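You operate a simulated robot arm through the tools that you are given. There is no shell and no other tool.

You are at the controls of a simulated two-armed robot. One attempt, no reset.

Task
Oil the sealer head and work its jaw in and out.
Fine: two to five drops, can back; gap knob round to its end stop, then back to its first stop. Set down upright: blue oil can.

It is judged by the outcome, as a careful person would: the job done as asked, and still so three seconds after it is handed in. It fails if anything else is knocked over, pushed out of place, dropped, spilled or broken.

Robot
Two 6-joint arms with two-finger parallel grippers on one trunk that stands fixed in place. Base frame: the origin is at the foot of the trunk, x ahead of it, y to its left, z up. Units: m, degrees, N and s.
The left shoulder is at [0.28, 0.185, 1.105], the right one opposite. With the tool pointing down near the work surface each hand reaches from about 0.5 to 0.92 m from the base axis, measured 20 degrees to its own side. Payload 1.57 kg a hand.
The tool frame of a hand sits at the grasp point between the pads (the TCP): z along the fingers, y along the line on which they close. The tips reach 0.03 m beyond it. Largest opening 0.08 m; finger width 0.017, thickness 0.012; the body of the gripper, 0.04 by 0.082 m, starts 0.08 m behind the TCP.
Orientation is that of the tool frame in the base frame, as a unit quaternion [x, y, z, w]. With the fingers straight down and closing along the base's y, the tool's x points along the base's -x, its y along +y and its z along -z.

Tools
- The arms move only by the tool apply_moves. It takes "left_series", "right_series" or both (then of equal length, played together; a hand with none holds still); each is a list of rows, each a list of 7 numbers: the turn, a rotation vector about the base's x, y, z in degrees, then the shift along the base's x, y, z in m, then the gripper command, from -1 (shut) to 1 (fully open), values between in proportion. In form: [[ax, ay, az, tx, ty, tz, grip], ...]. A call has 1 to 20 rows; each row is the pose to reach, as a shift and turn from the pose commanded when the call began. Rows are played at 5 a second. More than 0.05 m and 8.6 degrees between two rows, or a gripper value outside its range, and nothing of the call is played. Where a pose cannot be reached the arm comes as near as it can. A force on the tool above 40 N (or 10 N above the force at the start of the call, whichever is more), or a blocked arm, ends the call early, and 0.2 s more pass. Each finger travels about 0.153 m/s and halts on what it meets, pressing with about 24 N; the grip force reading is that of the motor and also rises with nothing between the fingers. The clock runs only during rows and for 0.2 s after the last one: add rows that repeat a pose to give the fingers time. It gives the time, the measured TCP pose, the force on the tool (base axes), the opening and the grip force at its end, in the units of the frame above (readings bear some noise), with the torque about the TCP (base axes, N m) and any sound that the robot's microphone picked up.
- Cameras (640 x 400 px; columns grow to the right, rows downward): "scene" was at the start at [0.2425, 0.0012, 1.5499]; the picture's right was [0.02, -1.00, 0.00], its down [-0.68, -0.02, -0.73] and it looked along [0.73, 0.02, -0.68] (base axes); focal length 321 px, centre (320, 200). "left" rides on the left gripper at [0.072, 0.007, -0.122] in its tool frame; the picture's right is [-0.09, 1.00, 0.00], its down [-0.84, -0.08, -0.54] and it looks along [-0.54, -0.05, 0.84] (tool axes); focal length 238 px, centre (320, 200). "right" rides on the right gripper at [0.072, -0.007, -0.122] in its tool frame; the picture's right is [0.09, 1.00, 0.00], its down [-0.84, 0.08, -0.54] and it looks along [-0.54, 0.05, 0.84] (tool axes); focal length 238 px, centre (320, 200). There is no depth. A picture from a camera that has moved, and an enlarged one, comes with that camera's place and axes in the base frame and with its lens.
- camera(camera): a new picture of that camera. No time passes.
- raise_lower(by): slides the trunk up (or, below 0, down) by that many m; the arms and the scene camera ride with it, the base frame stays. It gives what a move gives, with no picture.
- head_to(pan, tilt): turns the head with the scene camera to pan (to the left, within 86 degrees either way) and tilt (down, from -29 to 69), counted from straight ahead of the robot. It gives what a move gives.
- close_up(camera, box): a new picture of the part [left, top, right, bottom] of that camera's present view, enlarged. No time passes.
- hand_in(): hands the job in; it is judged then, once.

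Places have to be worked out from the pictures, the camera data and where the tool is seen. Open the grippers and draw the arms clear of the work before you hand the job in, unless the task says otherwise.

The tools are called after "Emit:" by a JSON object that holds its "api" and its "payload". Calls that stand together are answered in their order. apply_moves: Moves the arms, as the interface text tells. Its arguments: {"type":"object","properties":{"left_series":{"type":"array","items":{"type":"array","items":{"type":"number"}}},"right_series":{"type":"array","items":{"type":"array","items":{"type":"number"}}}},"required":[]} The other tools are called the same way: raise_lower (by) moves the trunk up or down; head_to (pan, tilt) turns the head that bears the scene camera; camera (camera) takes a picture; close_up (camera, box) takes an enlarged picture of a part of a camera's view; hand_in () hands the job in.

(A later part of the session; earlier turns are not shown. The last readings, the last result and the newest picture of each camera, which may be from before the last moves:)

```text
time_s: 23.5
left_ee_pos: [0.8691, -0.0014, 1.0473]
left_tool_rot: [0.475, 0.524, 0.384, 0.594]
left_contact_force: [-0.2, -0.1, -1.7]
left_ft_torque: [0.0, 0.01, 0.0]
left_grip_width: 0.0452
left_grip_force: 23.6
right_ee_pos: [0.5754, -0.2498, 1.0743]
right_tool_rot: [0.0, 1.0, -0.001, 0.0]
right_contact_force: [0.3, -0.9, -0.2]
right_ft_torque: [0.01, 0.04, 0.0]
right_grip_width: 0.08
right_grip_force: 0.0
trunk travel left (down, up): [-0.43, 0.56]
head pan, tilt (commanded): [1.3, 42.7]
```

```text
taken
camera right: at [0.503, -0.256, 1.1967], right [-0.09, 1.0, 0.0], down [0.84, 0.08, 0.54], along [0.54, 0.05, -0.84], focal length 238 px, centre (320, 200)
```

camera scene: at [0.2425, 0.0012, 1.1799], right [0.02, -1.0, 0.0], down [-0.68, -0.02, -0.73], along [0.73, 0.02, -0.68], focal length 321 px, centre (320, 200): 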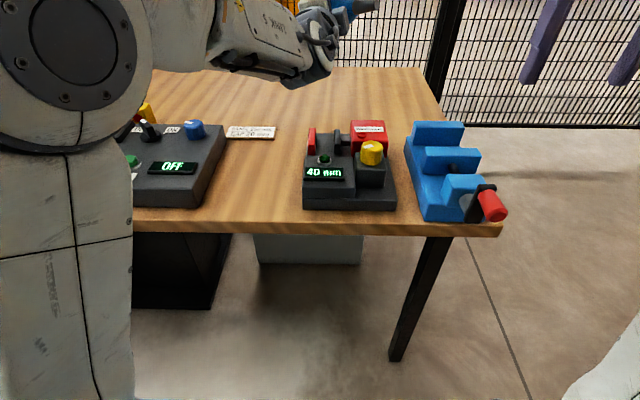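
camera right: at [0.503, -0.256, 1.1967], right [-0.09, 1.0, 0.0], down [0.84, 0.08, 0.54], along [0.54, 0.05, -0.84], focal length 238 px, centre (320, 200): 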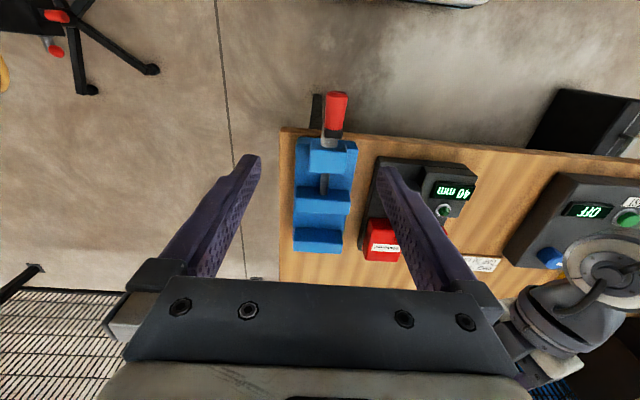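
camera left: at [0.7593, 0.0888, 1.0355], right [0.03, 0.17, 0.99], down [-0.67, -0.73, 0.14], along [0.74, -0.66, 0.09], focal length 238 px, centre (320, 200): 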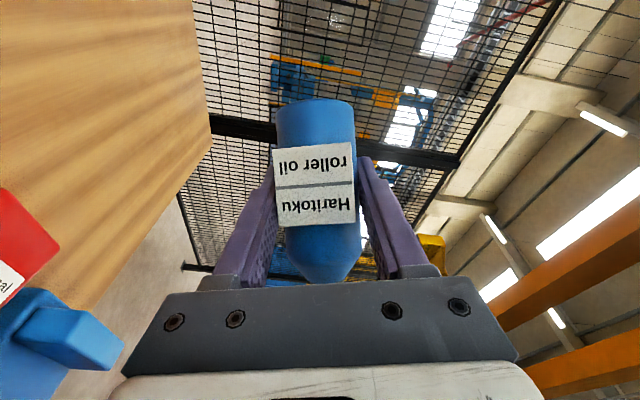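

No sound and forces are calm. I'm descending to TCP z about 0.945 at this tilt, and closing the empty right gripper so its camera can see the port.

Emit:
{"api": "apply_moves", "payload": {"left_series": [[0, 0, 0, 0, 0, -0.025, -1], [0, 0, 0, 0, 0, -0.05, -1], [0, 0, 0, 0, 0, -0.075, -1], [0, 0, 0, 0, 0, -0.1, -1], [0, 0, 0, 0, 0, -0.1, -1]], "right_series": [[0, 0, 0, 0, 0, 0, -1], [0, 0, 0, 0, 0, 0, -1], [0, 0, 0, 0, 0, 0, -1], [0, 0, 0, 0, 0, 0, -1], [0, 0, 0, 0, 0, 0, -1]]}}

Emit:
{"api": "camera", "payload": {"camera": "scene"}}

Emit:
{"api": "close_up", "payload": {"camera": "right", "box": [320, 140, 520, 290]}}

```text
time_s: 24.7
left_ee_pos: [0.8673, -0.0029, 0.9488]
left_tool_rot: [0.474, 0.524, 0.384, 0.595]
left_contact_force: [0.3, -0.2, -2.7]
left_ft_torque: [0.05, -0.04, 0.01]
left_grip_width: 0.0451
left_grip_force: 23.6
right_ee_pos: [0.575, -0.2502, 1.0739]
right_tool_rot: [0.0, 1.0, 0.0, 0.001]
right_contact_force: [0.4, 0.2, 0.0]
right_ft_torque: [0.03, 0.01, 0.01]
right_grip_width: 0.0
right_grip_force: 20.5
trunk travel left (down, up): [-0.43, 0.56]
head pan, tilt (commanded): [1.3, 42.7]
```

```text
taken
camera scene: at [0.2425, 0.0012, 1.1799], right [0.02, -1.0, 0.0], down [-0.68, -0.02, -0.73], along [0.73, 0.02, -0.68], focal length 321 px, centre (320, 200)
```

scene: 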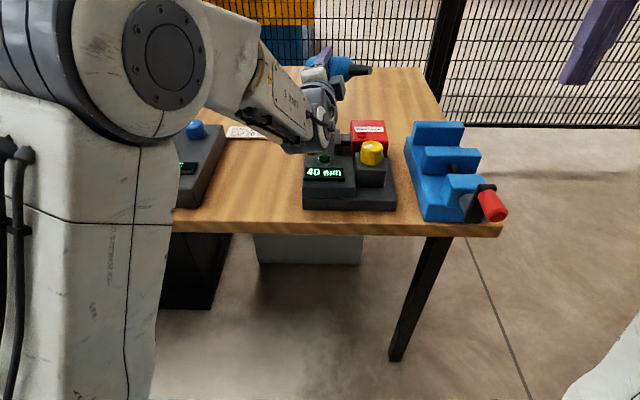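

```text
2.67 times, centred on (420, 215) of right
camera zoom: at [0.503, -0.256, 1.1967], right [-0.09, 1.0, 0.0], down [0.84, 0.08, 0.54], along [0.54, 0.05, -0.84], focal length 636 px, centre (53, 160)
```

zoom: 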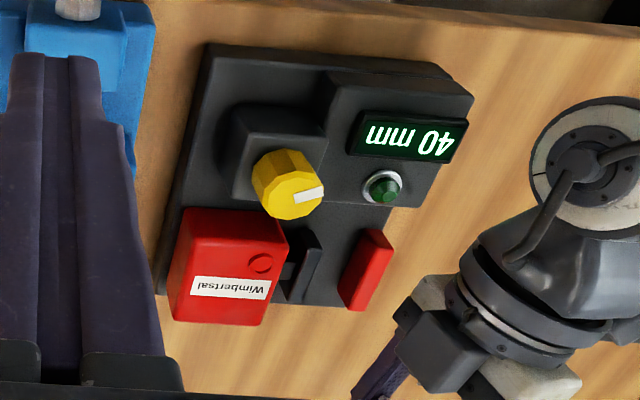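

I need the nozzle tip in view, so I'll check the lower part of the right camera and the enlarged scene view of the nozzle.

Emit:
{"api": "camera", "payload": {"camera": "right"}}

Emit:
{"api": "close_up", "payload": {"camera": "scene", "box": [290, 40, 410, 150]}}

```text
taken
camera right: at [0.503, -0.256, 1.1967], right [-0.09, 1.0, 0.0], down [0.84, 0.08, 0.54], along [0.54, 0.05, -0.84], focal length 238 px, centre (320, 200)
```

right: 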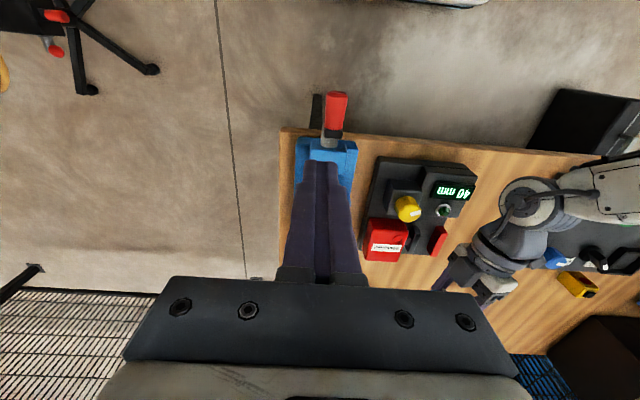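

```text
3.64 times, centred on (350, 95) of scene
camera zoom: at [0.2425, 0.0012, 1.1799], right [0.02, -1.0, 0.0], down [-0.68, -0.02, -0.73], along [0.73, 0.02, -0.68], focal length 1166 px, centre (211, 582)
```

zoom: 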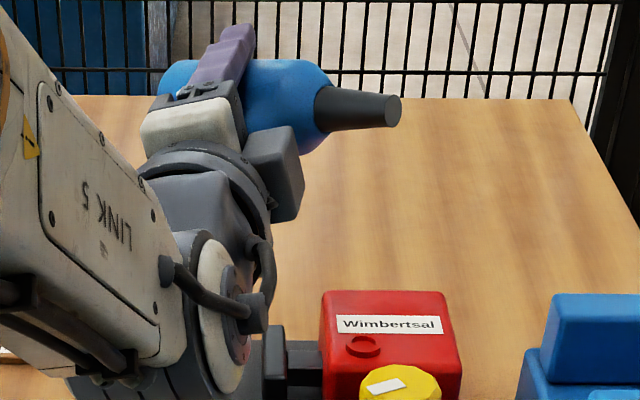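

The computed tip is at about (0.808, -0.073, 0.970), nearly above the port. I'll shift the right hand forward a little so its camera sees both the nozzle and the port.

Emit:
{"api": "apply_moves", "payload": {"right_series": [[0, 0, 0, 0.02, -0.01, 0.005, -1], [0, 0, 0, 0.045, -0.02, 0.01, -1], [0, 0, 0, 0.07, -0.035, 0.02, -1], [0, 0, 0, 0.095, -0.05, 0.025, -1], [0, 0, 0, 0.12, -0.06, 0.025, -1], [0, 0, 0, 0.12, -0.06, 0.025, -1]]}}

Emit:
{"api": "camera", "payload": {"camera": "right"}}

```text
time_s: 26.1
left_ee_pos: [0.8668, -0.0025, 0.9478]
left_tool_rot: [0.474, 0.523, 0.385, 0.595]
left_contact_force: [-0.6, -0.4, -1.7]
left_ft_torque: [0.01, 0.01, 0.01]
left_grip_width: 0.0451
left_grip_force: 24.0
right_ee_pos: [0.6686, -0.301, 1.0575]
right_tool_rot: [0.0, 1.0, 0.0, 0.001]
right_contact_force: [0.2, -0.3, 0.0]
right_ft_torque: [-0.02, 0.0, 0.02]
right_grip_width: 0.0
right_grip_force: 21.1
right hand out of reach, approached as far as the arm can: row 2, 3, 4, 5, 6
trunk travel left (down, up): [-0.43, 0.56]
head pan, tilt (commanded): [1.3, 42.7]
```

```text
taken
camera right: at [0.5969, -0.3076, 1.1791], right [-0.09, 1.0, 0.0], down [0.84, 0.08, 0.54], along [0.54, 0.05, -0.84], focal length 238 px, centre (320, 200)
```

right: 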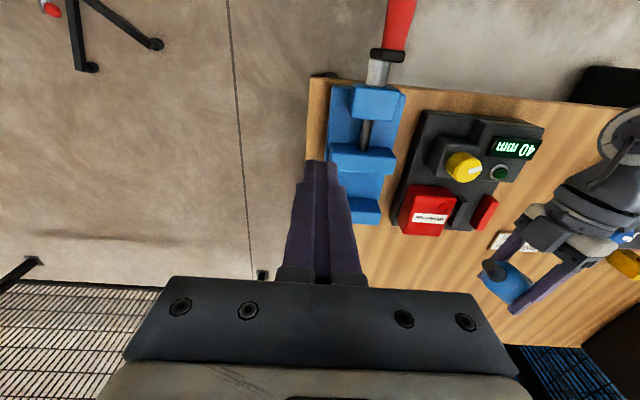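

The nozzle tip appears exactly where I computed it (about col 489, row 264), so the calibration is good. I'll zoom in to check the port in the same view.

Emit:
{"api": "close_up", "payload": {"camera": "right", "box": [390, 150, 550, 310]}}

```text
2.50 times, centred on (470, 230) of right
camera zoom: at [0.5969, -0.3076, 1.1791], right [-0.09, 1.0, 0.0], down [0.84, 0.08, 0.54], along [0.54, 0.05, -0.84], focal length 596 px, centre (-55, 125)
```

zoom: 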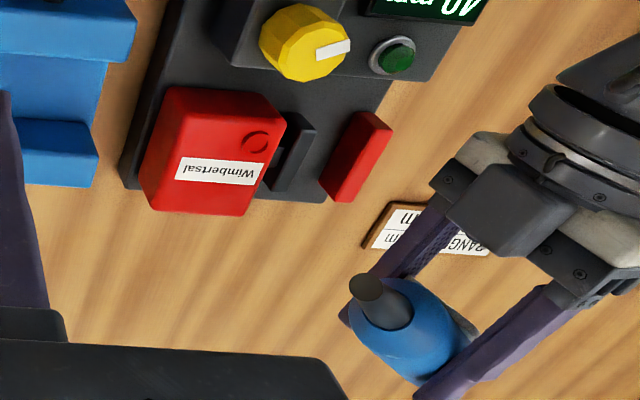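

The port triangulates to (0.811, -0.0705, 0.836), so I need a correction of about 3 mm. I'm rolling on to 90° tilt with the tip held over the port, watching for any drop or sound.

Emit:
{"api": "apply_moves", "payload": {"left_series": [[7.9, -1.28, 0, 0.0035, 0.0047, -0.001, -1], [15.8, -2.56, 0, 0.0036, 0.0053, -0.002, -1], [15.8, -2.56, 0, 0.0036, 0.0053, -0.002, -1]]}}

Emit:
{"api": "close_up", "payload": {"camera": "right", "box": [390, 150, 550, 310]}}

```text
time_s: 26.9
left_ee_pos: [0.871, 0.0039, 0.9463]
left_tool_rot: [0.542, 0.452, 0.463, 0.535]
left_contact_force: [-1.1, 0.0, -1.8]
left_ft_torque: [0.0, -0.01, 0.02]
left_grip_width: 0.0451
left_grip_force: 24.2
right_ee_pos: [0.6683, -0.3007, 1.0561]
right_tool_rot: [0.0, 1.0, 0.0, 0.002]
right_contact_force: [-0.4, 0.4, -0.1]
right_ft_torque: [-0.02, 0.0, 0.0]
right_grip_width: 0.0
right_grip_force: 21.7
trunk travel left (down, up): [-0.43, 0.56]
head pan, tilt (commanded): [1.3, 42.7]
```

```text
2.50 times, centred on (470, 230) of right
camera zoom: at [0.5968, -0.3074, 1.1791], right [-0.09, 1.0, 0.0], down [0.84, 0.08, 0.54], along [0.54, 0.05, -0.84], focal length 596 px, centre (-55, 125)
```

zoom: 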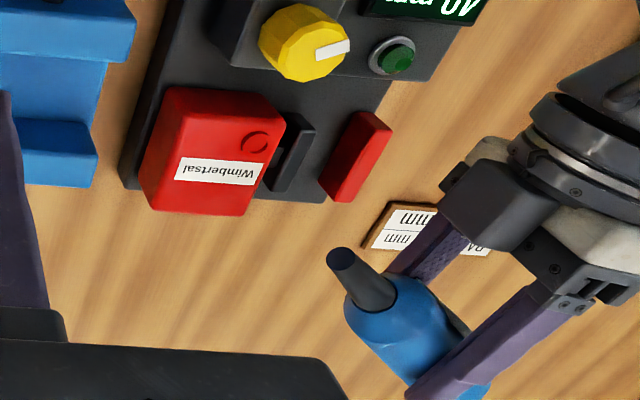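

Tilt is now just past 90°, no drops yet, and the tip is at (0.811, -0.069). I'm continuing in small steps.

Emit:
{"api": "apply_moves", "payload": {"left_series": [[7.9, -1.28, 0, -0.0004, -0.0015, 0, -1], [15.8, -2.56, 0, -0.0008, -0.0045, 0, -1]]}}

Emit:
{"api": "close_up", "payload": {"camera": "right", "box": [390, 150, 550, 310]}}

```text
time_s: 27.5
left_ee_pos: [0.8705, -0.0006, 0.9454]
left_tool_rot: [0.6, 0.373, 0.533, 0.465]
left_contact_force: [0.4, -0.5, -2.4]
left_ft_torque: [-0.03, 0.0, 0.01]
left_grip_width: 0.0452
left_grip_force: 24.4
right_ee_pos: [0.6685, -0.3012, 1.057]
right_tool_rot: [0.0, 1.0, 0.0, 0.001]
right_contact_force: [0.1, 0.3, 0.5]
right_ft_torque: [0.01, -0.01, 0.0]
right_grip_width: 0.0001
right_grip_force: 21.1
trunk travel left (down, up): [-0.43, 0.56]
head pan, tilt (commanded): [1.3, 42.7]
```

```text
2.50 times, centred on (470, 230) of right
camera zoom: at [0.5968, -0.3074, 1.1791], right [-0.09, 1.0, 0.0], down [0.84, 0.08, 0.54], along [0.54, 0.05, -0.84], focal length 596 px, centre (-55, 125)
```

zoom: 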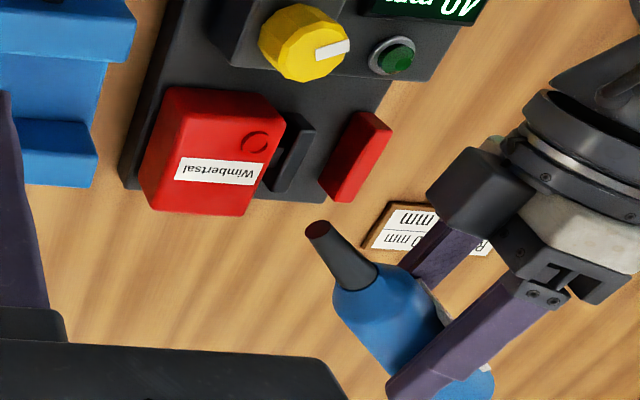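

Still no drops at about 105° tilt. I'm stepping further, with the tip kept over the port.

Emit:
{"api": "apply_moves", "payload": {"left_series": [[7.9, -1.28, 0, -0.0008, -0.0042, 0, -1], [15.8, -2.56, 0, -0.0016, -0.0096, 0, -1]]}}

Emit:
{"api": "close_up", "payload": {"camera": "right", "box": [390, 150, 550, 310]}}

```text
time_s: 28.1
left_ee_pos: [0.8691, -0.0106, 0.9457]
left_tool_rot: [0.647, 0.285, 0.593, 0.387]
left_contact_force: [1.0, 0.0, -2.2]
left_ft_torque: [-0.03, -0.01, 0.01]
left_grip_width: 0.0451
left_grip_force: 23.3
right_ee_pos: [0.6686, -0.3012, 1.0575]
right_tool_rot: [-0.001, 1.0, -0.001, 0.001]
right_contact_force: [0.2, -1.1, 0.3]
right_ft_torque: [-0.01, 0.0, -0.01]
right_grip_width: 0.0
right_grip_force: 21.1
trunk travel left (down, up): [-0.43, 0.56]
head pan, tilt (commanded): [1.3, 42.7]
```

```text
2.50 times, centred on (470, 230) of right
camera zoom: at [0.5968, -0.3074, 1.1791], right [-0.09, 1.0, 0.0], down [0.84, 0.08, 0.54], along [0.54, 0.05, -0.84], focal length 596 px, centre (-55, 125)
```

zoom: 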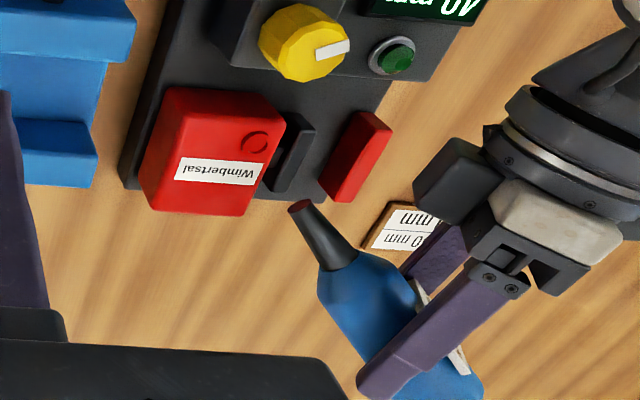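

Tilt about 118°, tip at (0.812, -0.071, 0.901), still no drops. Next step goes to about 130°.

Emit:
{"api": "apply_moves", "payload": {"left_series": [[7.9, -1.28, 0, -0.0014, -0.0066, 0, -1], [15.8, -2.56, 0, -0.0028, -0.0144, 0, -1]]}}

Emit:
{"api": "close_up", "payload": {"camera": "right", "box": [390, 150, 550, 310]}}

```text
time_s: 28.7
left_ee_pos: [0.867, -0.0254, 0.9453]
left_tool_rot: [0.68, 0.191, 0.64, 0.301]
left_contact_force: [-0.3, -0.5, -2.3]
left_ft_torque: [0.04, 0.0, 0.02]
left_grip_width: 0.0453
left_grip_force: 23.8
right_ee_pos: [0.6683, -0.3019, 1.0576]
right_tool_rot: [0.001, 1.0, -0.001, 0.001]
right_contact_force: [1.1, 0.2, -0.8]
right_ft_torque: [0.0, -0.03, -0.03]
right_grip_width: 0.0001
right_grip_force: 20.9
trunk travel left (down, up): [-0.43, 0.56]
head pan, tilt (commanded): [1.3, 42.7]
```

```text
2.50 times, centred on (470, 230) of right
camera zoom: at [0.5968, -0.3074, 1.1791], right [-0.09, 1.0, 0.0], down [0.84, 0.08, 0.54], along [0.54, 0.05, -0.84], focal length 596 px, centre (-55, 125)
```

zoom: 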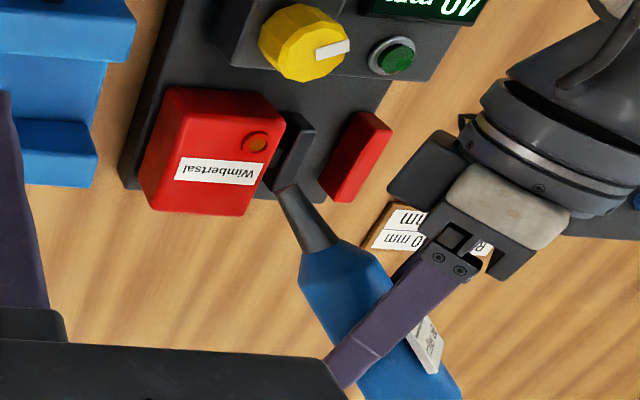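

The port now shows an orange fill, so oil has probably started to drop. I'll enlarge the port before any more time passes.

Emit:
{"api": "close_up", "payload": {"camera": "right", "box": [435, 190, 475, 230]}}

Emit:
{"api": "close_up", "payload": {"camera": "scene", "box": [335, 110, 395, 160]}}

Emit:
{"api": "close_up", "payload": {"camera": "left", "box": [200, 0, 440, 300]}}

```text
10.00 times, centred on (455, 210) of right
camera zoom: at [0.5968, -0.3074, 1.1791], right [-0.09, 1.0, 0.0], down [0.84, 0.08, 0.54], along [0.54, 0.05, -0.84], focal length 2384 px, centre (-1030, 100)
```

zoom: 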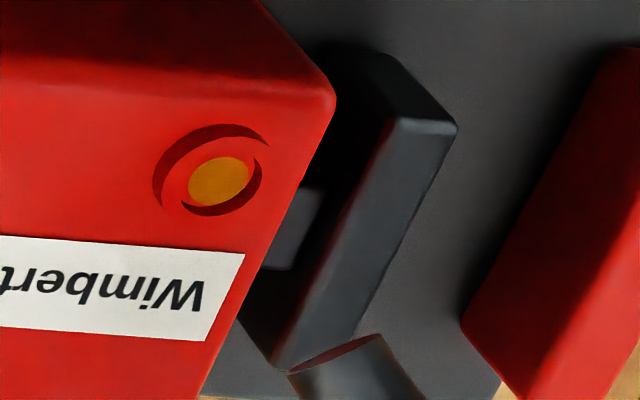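

```text
8.00 times, centred on (365, 135) of scene
camera zoom: at [0.2426, 0.0013, 1.1799], right [0.02, -1.0, 0.0], down [-0.68, -0.02, -0.73], along [0.73, 0.02, -0.68], focal length 2566 px, centre (-40, 720)
```

zoom: 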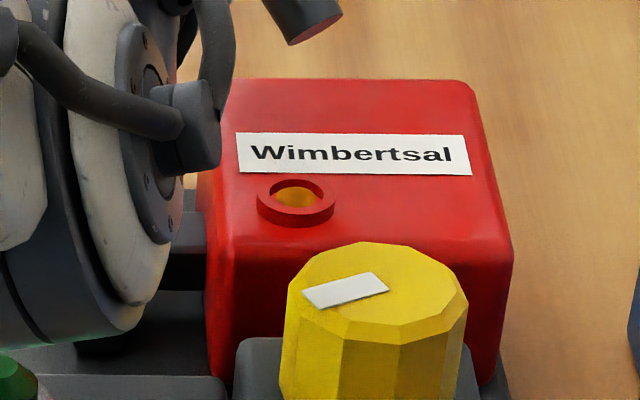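

```text
1.33 times, centred on (320, 150) of left
camera zoom: at [0.7528, 0.0364, 1.0048], right [-0.13, -0.8, 0.58], down [-0.61, -0.39, -0.68], along [0.78, -0.45, -0.44], focal length 318 px, centre (320, 267)
```

zoom: 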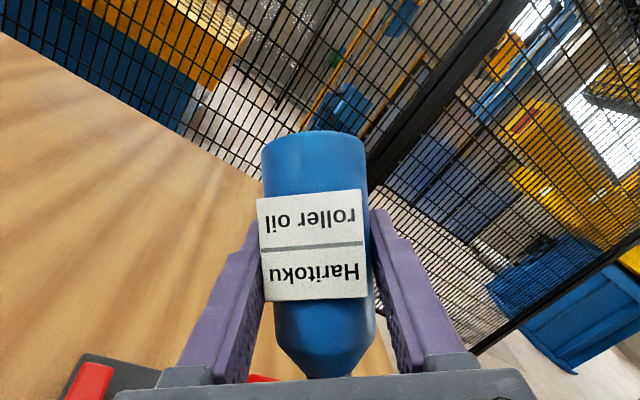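

One pool of oil is visible in the cup. I'll hold for a single row (0.4 s) and compare the level to judge the drip rate.

Emit:
{"api": "apply_moves", "payload": {"left_series": [[0, 0, 0, 0, 0, 0, -1]]}}

Emit:
{"api": "close_up", "payload": {"camera": "right", "box": [435, 190, 475, 230]}}

Emit:
{"api": "close_up", "payload": {"camera": "scene", "box": [335, 110, 395, 160]}}

```text
time_s: 29.1
left_ee_pos: [0.8673, -0.0252, 0.9459]
left_tool_rot: [0.68, 0.193, 0.64, 0.3]
left_contact_force: [0.7, -0.2, -1.9]
left_ft_torque: [0.03, -0.03, 0.02]
left_grip_width: 0.0452
left_grip_force: 24.1
right_ee_pos: [0.669, -0.301, 1.057]
right_tool_rot: [0.001, 1.0, 0.0, 0.001]
right_contact_force: [0.2, 0.1, 1.1]
right_ft_torque: [0.01, 0.0, 0.01]
right_grip_width: 0.0001
right_grip_force: 21.1
trunk travel left (down, up): [-0.43, 0.56]
head pan, tilt (commanded): [1.3, 42.7]
```

```text
10.00 times, centred on (455, 210) of right
camera zoom: at [0.5968, -0.3074, 1.1791], right [-0.09, 1.0, 0.0], down [0.84, 0.08, 0.54], along [0.54, 0.05, -0.84], focal length 2384 px, centre (-1030, 100)
```

zoom: 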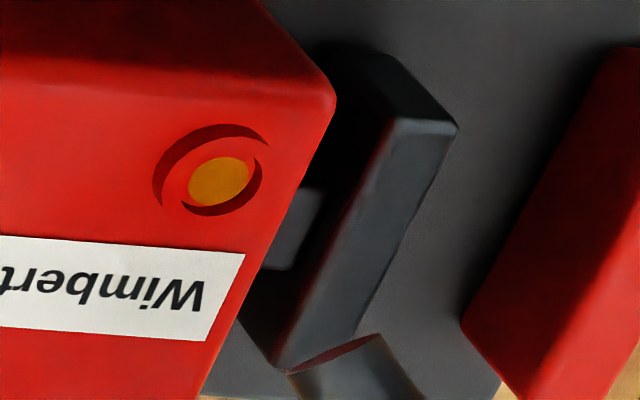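

```text
8.00 times, centred on (365, 135) of scene
camera zoom: at [0.2426, 0.0012, 1.1799], right [0.02, -1.0, 0.0], down [-0.68, -0.02, -0.73], along [0.73, 0.02, -0.68], focal length 2566 px, centre (-40, 720)
```

zoom: 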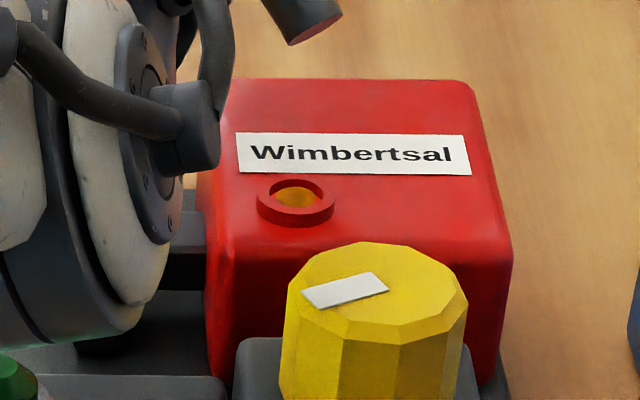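

No change in 0.4 s, so drops come slowly or once per tipping. I'll hold another 0.4 s and compare again.

Emit:
{"api": "apply_moves", "payload": {"left_series": [[0, 0, 0, 0, 0, 0, -1]]}}

Emit:
{"api": "close_up", "payload": {"camera": "right", "box": [435, 190, 475, 230]}}

Emit:
{"api": "close_up", "payload": {"camera": "scene", "box": [335, 110, 395, 160]}}

```text
time_s: 29.5
left_ee_pos: [0.8661, -0.025, 0.9471]
left_tool_rot: [0.68, 0.192, 0.64, 0.3]
left_contact_force: [0.2, 0.4, -1.6]
left_ft_torque: [0.02, 0.01, -0.05]
left_grip_width: 0.0452
left_grip_force: 24.1
right_ee_pos: [0.6683, -0.3021, 1.058]
right_tool_rot: [0.0, 1.0, 0.001, 0.002]
right_contact_force: [-0.1, -0.4, 0.4]
right_ft_torque: [0.01, 0.01, 0.02]
right_grip_width: 0.0002
right_grip_force: 21.6
trunk travel left (down, up): [-0.43, 0.56]
head pan, tilt (commanded): [1.3, 42.7]
```

```text
10.00 times, centred on (455, 210) of right
camera zoom: at [0.5968, -0.3074, 1.1791], right [-0.09, 1.0, 0.0], down [0.84, 0.08, 0.54], along [0.54, 0.05, -0.84], focal length 2384 px, centre (-1030, 100)
```

zoom: 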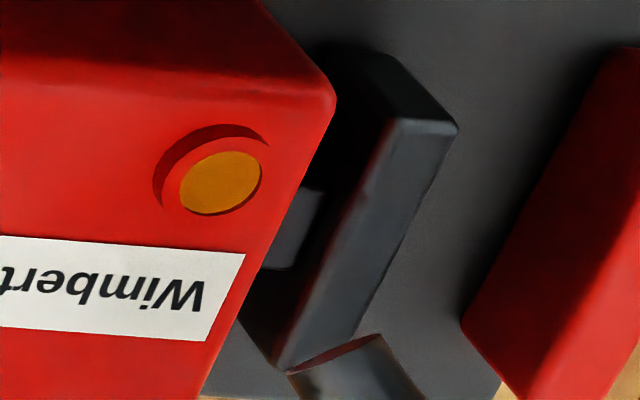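

```text
8.00 times, centred on (365, 135) of scene
camera zoom: at [0.2426, 0.0012, 1.1799], right [0.02, -1.0, 0.0], down [-0.68, -0.02, -0.73], along [0.73, 0.02, -0.68], focal length 2566 px, centre (-40, 720)
```

zoom: 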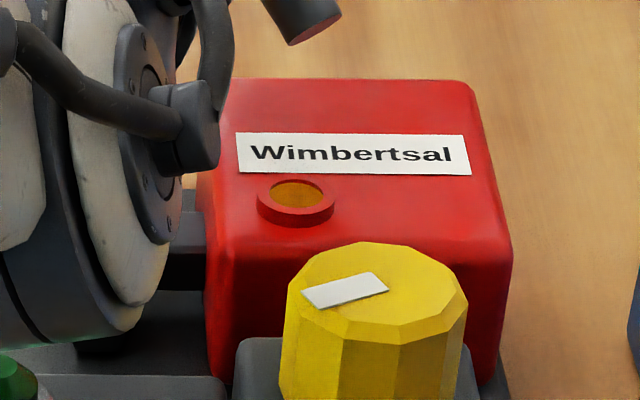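

The pool grew, so that's the second drop, at roughly one per 0.8 s. One more short hold for a third drop keeps me mid-range before tipping back.

Emit:
{"api": "apply_moves", "payload": {"left_series": [[0, 0, 0, 0, 0, 0, -1]]}}

Emit:
{"api": "close_up", "payload": {"camera": "right", "box": [435, 190, 475, 230]}}

Emit:
{"api": "close_up", "payload": {"camera": "scene", "box": [335, 110, 395, 160]}}

```text
time_s: 29.9
left_ee_pos: [0.8657, -0.0271, 0.9447]
left_tool_rot: [0.681, 0.193, 0.64, 0.3]
left_contact_force: [-0.2, -0.1, -2.2]
left_ft_torque: [0.03, 0.0, 0.02]
left_grip_width: 0.045
left_grip_force: 23.7
right_ee_pos: [0.6685, -0.3008, 1.0566]
right_tool_rot: [0.0, 1.0, -0.001, 0.001]
right_contact_force: [-0.5, 0.0, -0.7]
right_ft_torque: [0.01, -0.03, -0.01]
right_grip_width: 0.0
right_grip_force: 21.2
trunk travel left (down, up): [-0.43, 0.56]
head pan, tilt (commanded): [1.3, 42.7]
```

```text
10.00 times, centred on (455, 210) of right
camera zoom: at [0.5968, -0.3074, 1.1791], right [-0.09, 1.0, 0.0], down [0.84, 0.08, 0.54], along [0.54, 0.05, -0.84], focal length 2384 px, centre (-1030, 100)
```

zoom: 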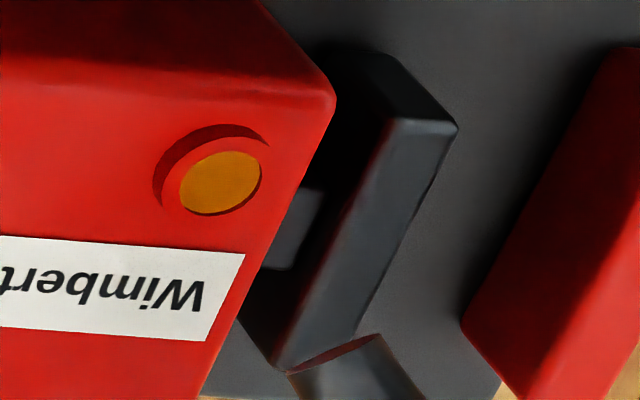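

```text
8.00 times, centred on (365, 135) of scene
camera zoom: at [0.2426, 0.0012, 1.1799], right [0.02, -1.0, 0.0], down [-0.68, -0.02, -0.73], along [0.73, 0.02, -0.68], focal length 2566 px, centre (-40, 720)
```

zoom: 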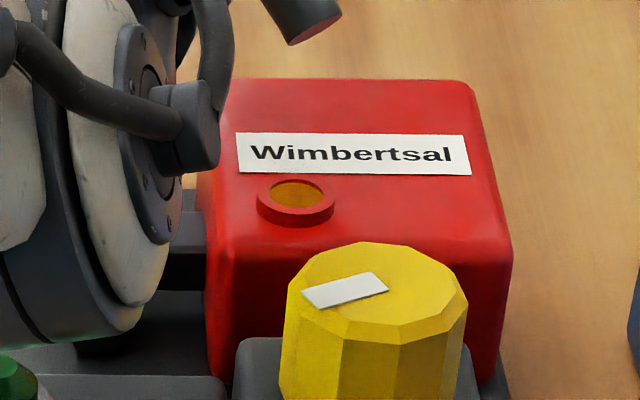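

Two drops are confirmed in the cup, possibly three. I'm tipping the can back to about 77° now with the tip kept over the port, so any late drop still lands in it.

Emit:
{"api": "apply_moves", "payload": {"left_series": [[-7.9, 1.28, 0, 0.0014, 0.0078, 0, -1], [-15.8, 2.56, 0, 0.0028, 0.0144, 0, -1], [-23.7, 3.84, 0, 0.0033, 0.0197, 0, -1], [-31.6, 5.12, 0, 0.0038, 0.0236, 0, -1], [-39.5, 6.4, 0, 0.0042, 0.0259, 0, -1], [-47.4, 7.68, 0, 0.0042, 0.0267, 0, -1], [-55.3, 8.96, 0, 0.0041, 0.0259, 0, -1], [-63.2, 10.24, 0, 0.0038, 0.0239, 0, -1]]}}

Emit:
{"api": "close_up", "payload": {"camera": "right", "box": [435, 190, 475, 230]}}

Emit:
{"api": "close_up", "payload": {"camera": "scene", "box": [335, 110, 395, 160]}}

Emit:
{"api": "camera", "payload": {"camera": "scene"}}

```text
time_s: 31.7
left_ee_pos: [0.8692, -0.0012, 0.9457]
left_tool_rot: [0.473, 0.525, 0.384, 0.594]
left_contact_force: [0.4, 0.8, -2.0]
left_ft_torque: [0.0, -0.02, 0.0]
left_grip_width: 0.0453
left_grip_force: 23.7
right_ee_pos: [0.6686, -0.302, 1.0579]
right_tool_rot: [0.0, 1.0, 0.0, 0.001]
right_contact_force: [-0.4, 0.1, 0.6]
right_ft_torque: [-0.01, 0.0, 0.0]
right_grip_width: 0.0
right_grip_force: 21.1
trunk travel left (down, up): [-0.43, 0.56]
head pan, tilt (commanded): [1.3, 42.7]
```

```text
10.00 times, centred on (455, 210) of right
camera zoom: at [0.5968, -0.3074, 1.1791], right [-0.09, 1.0, 0.0], down [0.84, 0.08, 0.54], along [0.54, 0.05, -0.84], focal length 2384 px, centre (-1030, 100)
```

zoom: 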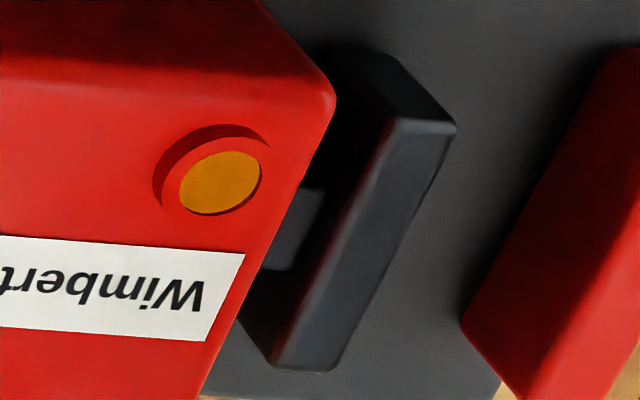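

```text
8.00 times, centred on (365, 135) of scene
camera zoom: at [0.2426, 0.0012, 1.1799], right [0.02, -1.0, 0.0], down [-0.68, -0.02, -0.73], along [0.73, 0.02, -0.68], focal length 2566 px, centre (-40, 720)
```

zoom: 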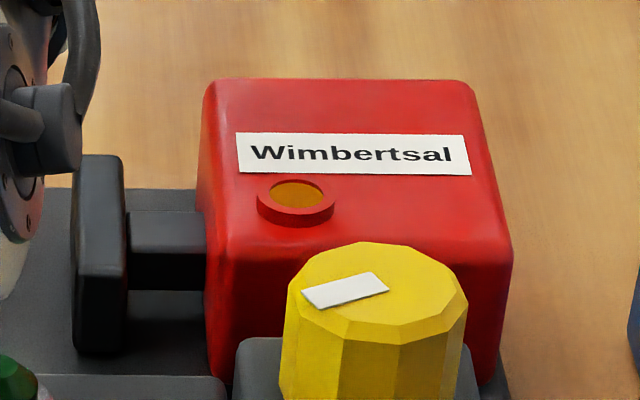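

```text
taken
camera scene: at [0.2426, 0.0012, 1.1799], right [0.02, -1.0, 0.0], down [-0.68, -0.02, -0.73], along [0.73, 0.02, -0.68], focal length 321 px, centre (320, 200)
```

scene: 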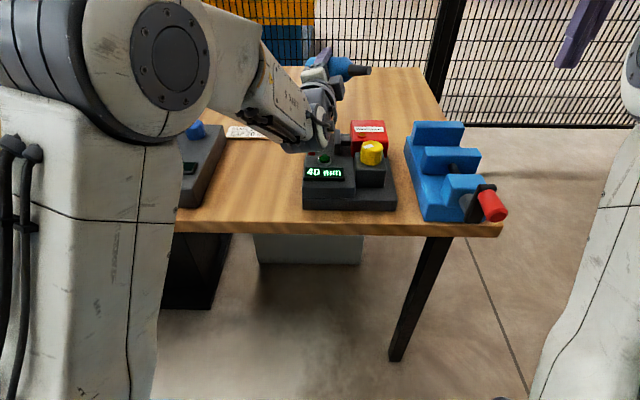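

The pool is unchanged and nothing is spilled; the can is at 77° again with no more dripping. I'm raising it, un-rolling to upright and carrying it back toward its original spot at a safe height.

Emit:
{"api": "apply_moves", "payload": {"left_series": [[0, 0, 0, 0, 0, 0.025, -1], [0, 0, 0, 0, 0, 0.05, -1], [0, 0, 0, 0, 0, 0.075, -1], [0, 0, 0, 0, 0, 0.1, -1], [-8.222, 1.328, 0, -0.0032, 0.0171, 0.1, -1], [-16.444, 2.656, 0, -0.0064, 0.0342, 0.1, -1], [-24.666, 3.984, 0, -0.0096, 0.0514, 0.1, -1], [-32.888, 5.312, 0, -0.0128, 0.0685, 0.1, -1], [-41.11, 6.64, 0, -0.0159, 0.0857, 0.1, -1], [-49.332, 7.968, 0, -0.0191, 0.1028, 0.1, -1], [-57.554, 9.296, 0, -0.0223, 0.12, 0.1, -1], [-65.776, 10.624, 0, -0.0255, 0.1371, 0.1, -1], [-74.0, 11.95, 0, -0.0287, 0.1542, 0.1, -1], [-74.0, 11.95, 0, -0.0287, 0.1542, 0.1, -1]]}}

Emit:
{"api": "camera", "payload": {"camera": "scene"}}

Emit:
{"api": "close_up", "payload": {"camera": "right", "box": [435, 190, 475, 230]}}

```text
time_s: 34.7
left_ee_pos: [0.8226, 0.0739, 1.0392]
left_tool_rot: [0.051, 0.709, -0.031, 0.703]
left_contact_force: [0.3, 0.3, -2.0]
left_ft_torque: [0.05, 0.01, 0.01]
left_grip_width: 0.0449
left_grip_force: 23.9
left hand out of reach, approached as far as the arm can: row 7, 8, 9, 10, 11, 12, 13, 14
right_ee_pos: [0.6682, -0.3017, 1.0573]
right_tool_rot: [0.0, 1.0, 0.0, 0.001]
right_contact_force: [0.1, -0.8, 0.1]
right_ft_torque: [0.01, 0.0, -0.01]
right_grip_width: 0.0001
right_grip_force: 21.4
trunk travel left (down, up): [-0.43, 0.56]
head pan, tilt (commanded): [1.3, 42.7]
```

```text
taken
camera scene: at [0.2425, 0.0012, 1.1799], right [0.02, -1.0, 0.0], down [-0.68, -0.02, -0.73], along [0.73, 0.02, -0.68], focal length 321 px, centre (320, 200)
```

scene: 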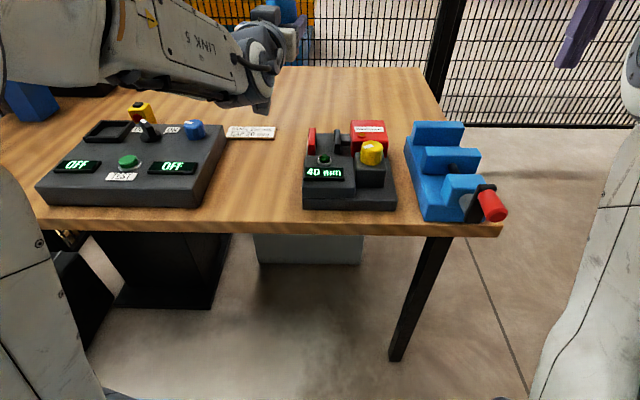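

```text
10.00 times, centred on (455, 210) of right
camera zoom: at [0.5967, -0.3074, 1.1792], right [-0.09, 1.0, 0.0], down [0.84, 0.08, 0.54], along [0.54, 0.05, -0.84], focal length 2384 px, centre (-1030, 100)
```

zoom: 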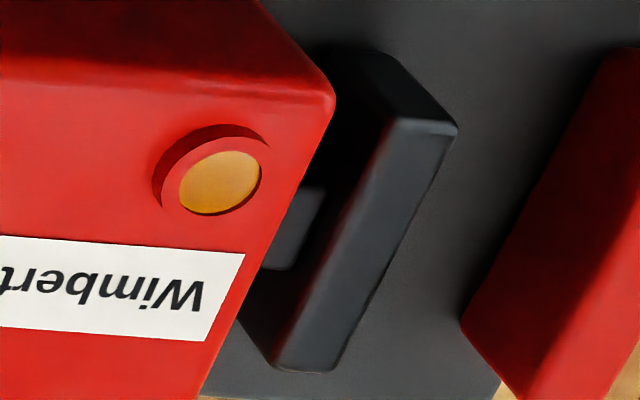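

The can is safe but the reach limit left the hand at (0.823, 0.074, 1.039). I'll now pitch back to the original grasp orientation and go to 0.14 m above the original spot.

Emit:
{"api": "apply_moves", "payload": {"left_series": [[0.4, 4.88, -0.33, 0.006, 0.013, 0, -1], [0.8, 9.76, -0.65, 0.012, 0.026, -0.01, -1], [1.2, 14.65, -0.98, 0.0179, 0.04, -0.03, -1], [1.6, 19.53, -1.3, 0.0179, 0.053, -0.05, -1], [2.0, 24.41, -1.63, 0.0179, 0.066, -0.075, -1], [2.4, 29.29, -1.95, 0.0179, 0.0791, -0.0942, -1], [2.4, 29.29, -1.95, 0.0179, 0.0791, -0.0942, -1]]}}

Emit:
{"api": "camera", "payload": {"camera": "scene"}}

Emit:
{"api": "camera", "payload": {"camera": "left"}}

```text
time_s: 36.3
left_ee_pos: [0.8412, 0.1521, 0.9478]
left_tool_rot: [0.069, 0.863, -0.04, 0.499]
left_contact_force: [-0.6, -0.3, -1.1]
left_ft_torque: [-0.03, -0.04, 0.06]
left_grip_width: 0.0448
left_grip_force: 23.3
left hand out of reach, approached as far as the arm can: row 2, 3, 4, 5
right_ee_pos: [0.6706, -0.3008, 1.0575]
right_tool_rot: [0.0, 1.0, 0.0, 0.002]
right_contact_force: [-0.9, -0.3, -0.2]
right_ft_torque: [0.0, 0.0, 0.0]
right_grip_width: 0.0
right_grip_force: 21.8
trunk travel left (down, up): [-0.43, 0.56]
head pan, tilt (commanded): [1.3, 42.7]
```

```text
taken
camera scene: at [0.2425, 0.0012, 1.1799], right [0.02, -1.0, 0.0], down [-0.68, -0.02, -0.73], along [0.73, 0.02, -0.68], focal length 321 px, centre (320, 200)
```

scene: 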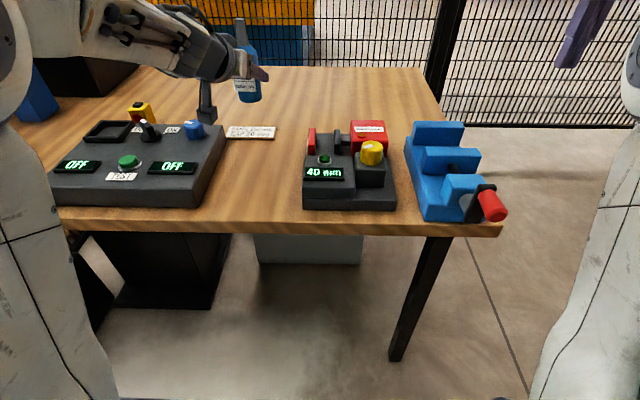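

```text
taken
camera left: at [0.702, 0.1828, 0.9466], right [0.2, 0.98, 0.08], down [-0.06, -0.07, 1.0], along [0.98, -0.21, 0.05], focal length 238 px, centre (320, 200)
```

left: 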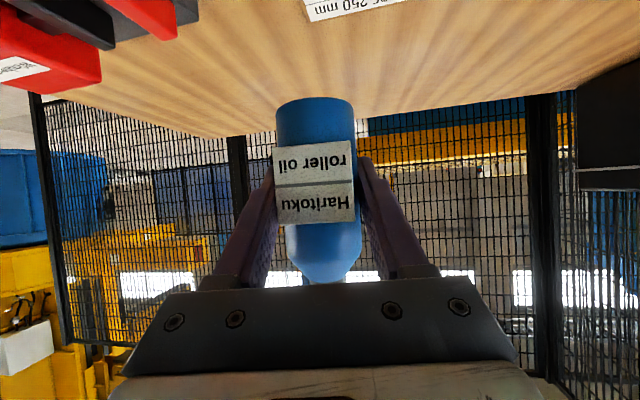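

Orientation matches the pick-up pose and the can looks upright, though it slid about 4 mm lower in the grip. I'll descend to just above the table, then feel for contact.

Emit:
{"api": "apply_moves", "payload": {"left_series": [[0, 0, 0, -0.0007, 0.0009, -0.03, -1], [0, 0, 0, -0.0007, 0.0009, -0.06, -1], [0, 0, 0, -0.0007, 0.0009, -0.09, -1], [0, 0, 0, -0.0007, 0.0009, -0.115, -1], [0, 0, 0, -0.0007, 0.0009, -0.13, -1], [0, 0, 0, -0.0007, 0.0009, -0.13, -1]]}}

Emit:
{"api": "close_up", "payload": {"camera": "scene", "box": [200, 80, 300, 200]}}

Emit:
{"api": "camera", "payload": {"camera": "left"}}

```text
time_s: 37.7
left_ee_pos: [0.8411, 0.1555, 0.8174]
left_tool_rot: [0.069, 0.863, -0.039, 0.499]
left_contact_force: [0.2, -0.4, -1.2]
left_ft_torque: [-0.02, 0.01, -0.03]
left_grip_width: 0.0451
left_grip_force: 23.9
right_ee_pos: [0.6686, -0.3013, 1.0564]
right_tool_rot: [0.001, 1.0, 0.0, 0.001]
right_contact_force: [-0.4, 0.6, -0.4]
right_ft_torque: [0.03, -0.04, -0.01]
right_grip_width: 0.0001
right_grip_force: 21.4
trunk travel left (down, up): [-0.43, 0.56]
head pan, tilt (commanded): [1.3, 42.7]
```

```text
3.33 times, centred on (250, 140) of scene
camera zoom: at [0.2425, 0.0013, 1.1799], right [0.02, -1.0, 0.0], down [-0.68, -0.02, -0.73], along [0.73, 0.02, -0.68], focal length 1069 px, centre (553, 400)
```

zoom: 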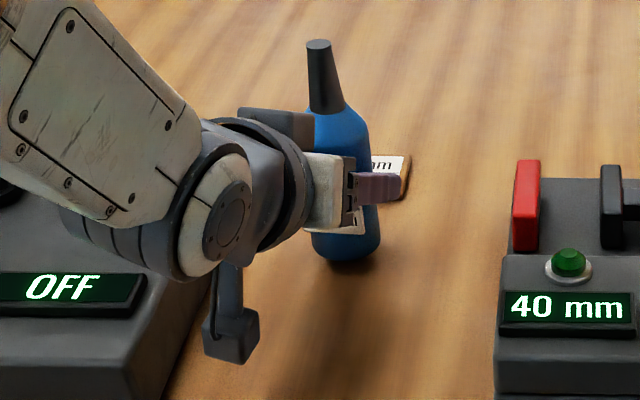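

```text
taken
camera left: at [0.7028, 0.1853, 0.8162], right [0.2, 0.98, 0.08], down [-0.06, -0.07, 1.0], along [0.98, -0.21, 0.05], focal length 238 px, centre (320, 200)
```

left: 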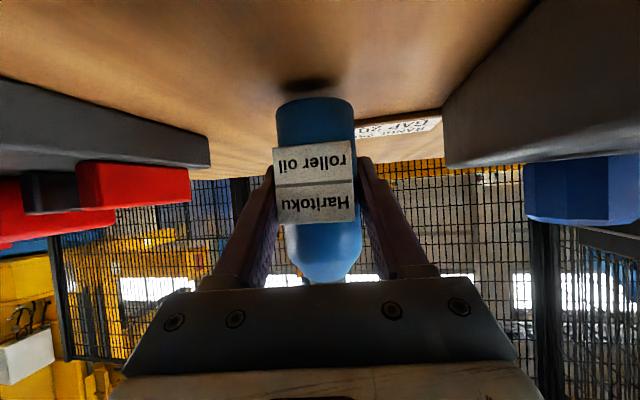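

The can is about 1 cm above the table, judging by its shadow. I'm correcting y by 2.5 mm and easing down in small steps while watching the force.

Emit:
{"api": "apply_moves", "payload": {"left_series": [[0, 0, 0, -0.0005, -0.0025, -0.004, -1], [0, 0, 0, -0.0005, -0.0025, -0.007, -1], [0, 0, 0, -0.0005, -0.0025, -0.007, -1]]}}

Emit:
{"api": "close_up", "payload": {"camera": "left", "box": [230, 60, 410, 180]}}

```text
time_s: 38.5
left_ee_pos: [0.8408, 0.153, 0.8105]
left_tool_rot: [0.068, 0.863, -0.039, 0.499]
left_contact_force: [-0.2, 0.4, -1.9]
left_ft_torque: [0.0, 0.0, -0.02]
left_grip_width: 0.0449
left_grip_force: 23.8
right_ee_pos: [0.6682, -0.3014, 1.0574]
right_tool_rot: [0.0, 1.0, 0.0, 0.001]
right_contact_force: [-0.6, 0.6, 0.2]
right_ft_torque: [-0.02, -0.02, -0.03]
right_grip_width: 0.0
right_grip_force: 21.1
trunk travel left (down, up): [-0.43, 0.56]
head pan, tilt (commanded): [1.3, 42.7]
```

```text
3.33 times, centred on (320, 120) of left
camera zoom: at [0.7021, 0.1833, 0.8099], right [0.2, 0.98, 0.08], down [-0.06, -0.07, 1.0], along [0.98, -0.21, 0.05], focal length 794 px, centre (320, 467)
```

zoom: 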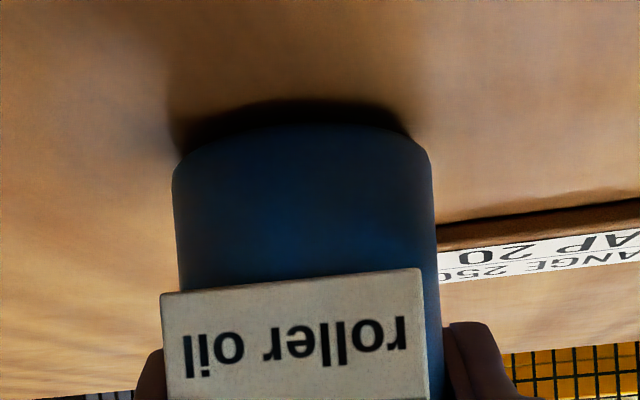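

Still hanging free (force z -1.9 N). I'm easing down another few millimetres.

Emit:
{"api": "apply_moves", "payload": {"left_series": [[0, 0, 0, 0, 0, -0.001, -1], [0, 0, 0, 0, 0, -0.002, -1], [0, 0, 0, 0, 0, -0.0025, -1]]}}

Emit:
{"api": "close_up", "payload": {"camera": "left", "box": [230, 60, 410, 180]}}

```text
time_s: 39.3
left_ee_pos: [0.8412, 0.153, 0.8085]
left_tool_rot: [0.069, 0.863, -0.039, 0.5]
left_contact_force: [-0.7, 0.6, -1.5]
left_ft_torque: [-0.02, 0.01, -0.01]
left_grip_width: 0.0449
left_grip_force: 24.0
right_ee_pos: [0.669, -0.3016, 1.0569]
right_tool_rot: [0.0, 1.0, 0.0, 0.001]
right_contact_force: [0.1, 0.2, -0.2]
right_ft_torque: [0.01, -0.02, -0.03]
right_grip_width: 0.0
right_grip_force: 21.2
trunk travel left (down, up): [-0.43, 0.56]
head pan, tilt (commanded): [1.3, 42.7]
```

```text
3.33 times, centred on (320, 120) of left
camera zoom: at [0.7018, 0.1831, 0.8077], right [0.2, 0.98, 0.08], down [-0.06, -0.07, 1.0], along [0.98, -0.21, 0.05], focal length 794 px, centre (320, 467)
```

zoom: 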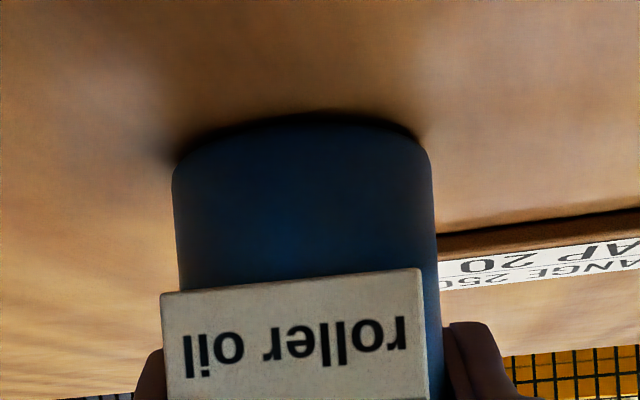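

The gap is nearly closed, with about 1 mm left. Continuing.

Emit:
{"api": "apply_moves", "payload": {"left_series": [[0, 0, 0, 0, 0, -0.001, -1], [0, 0, 0, 0, 0, -0.0015, -1]]}}

Emit:
{"api": "close_up", "payload": {"camera": "left", "box": [230, 60, 410, 180]}}

```text
time_s: 39.9
left_ee_pos: [0.8419, 0.1539, 0.8077]
left_tool_rot: [0.069, 0.862, -0.04, 0.5]
left_contact_force: [-3.0, -1.1, 3.1]
left_ft_torque: [-0.13, 0.02, -0.05]
left_grip_width: 0.0453
left_grip_force: 23.9
right_ee_pos: [0.6677, -0.3013, 1.0576]
right_tool_rot: [0.0, 1.0, 0.0, 0.001]
right_contact_force: [-1.1, -0.2, 0.6]
right_ft_torque: [-0.02, 0.01, 0.0]
right_grip_width: 0.0
right_grip_force: 21.0
trunk travel left (down, up): [-0.43, 0.56]
head pan, tilt (commanded): [1.3, 42.7]
```

```text
3.33 times, centred on (320, 120) of left
camera zoom: at [0.7024, 0.1832, 0.8069], right [0.2, 0.98, 0.08], down [-0.07, -0.07, 1.0], along [0.98, -0.21, 0.05], focal length 794 px, centre (320, 467)
```

zoom: 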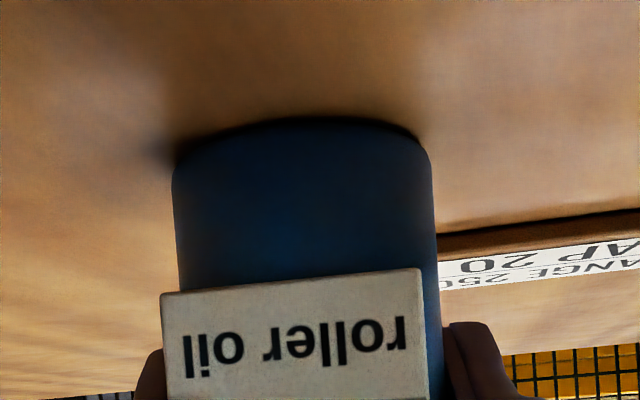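

The table is touched (force z +3.1 N). I'm opening the fingers gradually to release the can upright.

Emit:
{"api": "apply_moves", "payload": {"left_series": [[0, 0, 0, 0, 0, 0, 0.15], [0, 0, 0, 0, 0, 0, 0.2], [0, 0, 0, 0, 0, 0, 0.3], [0, 0, 0, 0, 0, 0, 0.5], [0, 0, 0, 0, 0, 0, 1], [0, 0, 0, 0, 0, 0, 1], [0, 0, 0, 0, 0, 0, 1]]}}

Emit:
{"api": "camera", "payload": {"camera": "left"}}

Emit:
{"api": "close_up", "payload": {"camera": "scene", "box": [200, 80, 300, 200]}}

```text
time_s: 41.5
left_ee_pos: [0.8403, 0.1535, 0.8077]
left_tool_rot: [0.069, 0.863, -0.04, 0.499]
left_contact_force: [0.1, 0.4, -0.5]
left_ft_torque: [0.0, 0.0, 0.0]
left_grip_width: 0.0799
left_grip_force: 0.0
right_ee_pos: [0.6687, -0.3021, 1.0571]
right_tool_rot: [-0.001, 1.0, 0.0, 0.0]
right_contact_force: [0.2, -0.2, -0.3]
right_ft_torque: [-0.02, 0.03, -0.01]
right_grip_width: 0.0001
right_grip_force: 21.1
trunk travel left (down, up): [-0.43, 0.56]
head pan, tilt (commanded): [1.3, 42.7]
```

```text
taken
camera left: at [0.7022, 0.1834, 0.8062], right [0.2, 0.98, 0.08], down [-0.06, -0.07, 1.0], along [0.98, -0.21, 0.05], focal length 238 px, centre (320, 200)
```

left: 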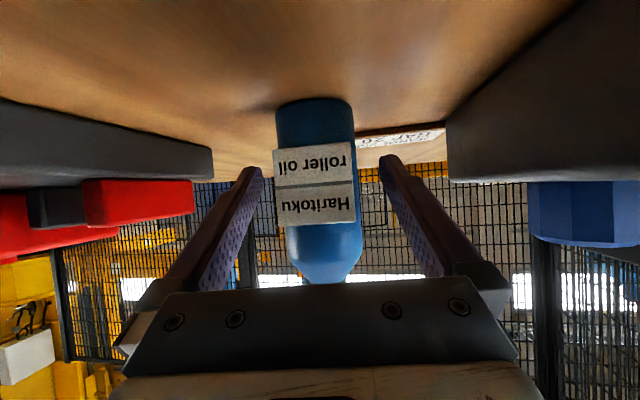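

```text
3.33 times, centred on (250, 140) of scene
camera zoom: at [0.2425, 0.0012, 1.1799], right [0.02, -1.0, 0.0], down [-0.68, -0.02, -0.73], along [0.73, 0.02, -0.68], focal length 1069 px, centre (553, 400)
```

zoom: 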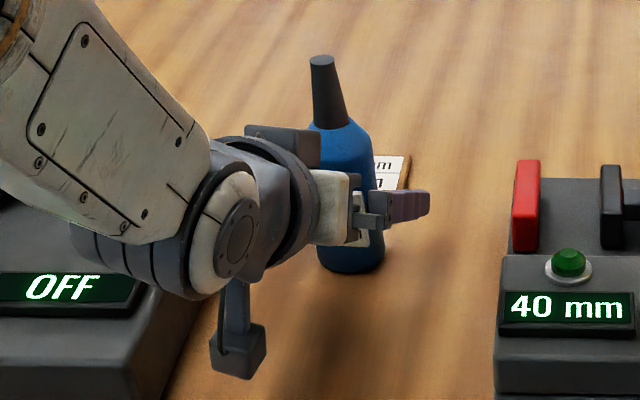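

The can stands upright at its original place and the fingers are open. I'm backing the left hand off along its approach line, then up and clear.

Emit:
{"api": "apply_moves", "payload": {"left_series": [[0, 0, 0, -0.0128, 0.0021, 0.0075, 1], [0, 0, 0, -0.0256, 0.0041, 0.015, 1], [0, 0, 0, -0.0427, 0.0068, 0.025, 1], [0, 0, 0, -0.045, 0.007, 0.055, 1], [0, 0, 0, -0.045, 0.007, 0.095, 1], [0, 0, 0, -0.045, 0.007, 0.135, 1], [0, 0, 0, -0.045, 0.007, 0.175, 1], [0, 0, 0, -0.045, 0.007, 0.215, 1], [0, 0, 0, -0.045, 0.007, 0.215, 1]]}}

Emit:
{"api": "camera", "payload": {"camera": "scene"}}

```text
time_s: 43.5
left_ee_pos: [0.7998, 0.1614, 1.0236]
left_tool_rot: [0.07, 0.863, -0.039, 0.499]
left_contact_force: [-0.5, -0.2, -0.5]
left_ft_torque: [-0.01, 0.0, 0.01]
left_grip_width: 0.0799
left_grip_force: 0.1
right_ee_pos: [0.669, -0.301, 1.0572]
right_tool_rot: [0.001, 1.0, 0.0, 0.0]
right_contact_force: [1.2, 0.3, 0.4]
right_ft_torque: [0.0, 0.04, 0.01]
right_grip_width: 0.0002
right_grip_force: 21.8
trunk travel left (down, up): [-0.43, 0.56]
head pan, tilt (commanded): [1.3, 42.7]
```

```text
taken
camera scene: at [0.2425, 0.0013, 1.1799], right [0.02, -1.0, 0.0], down [-0.68, -0.02, -0.73], along [0.73, 0.02, -0.68], focal length 321 px, centre (320, 200)
```

scene: 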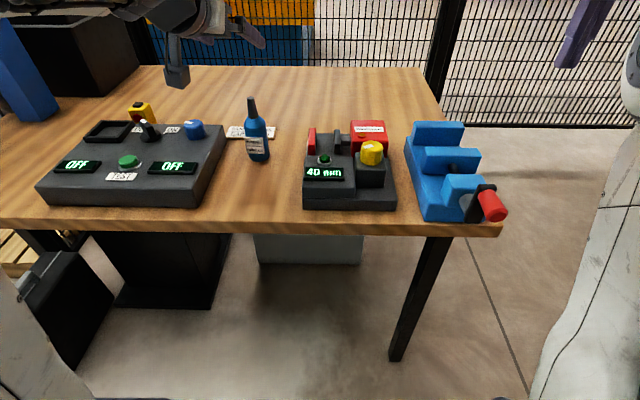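

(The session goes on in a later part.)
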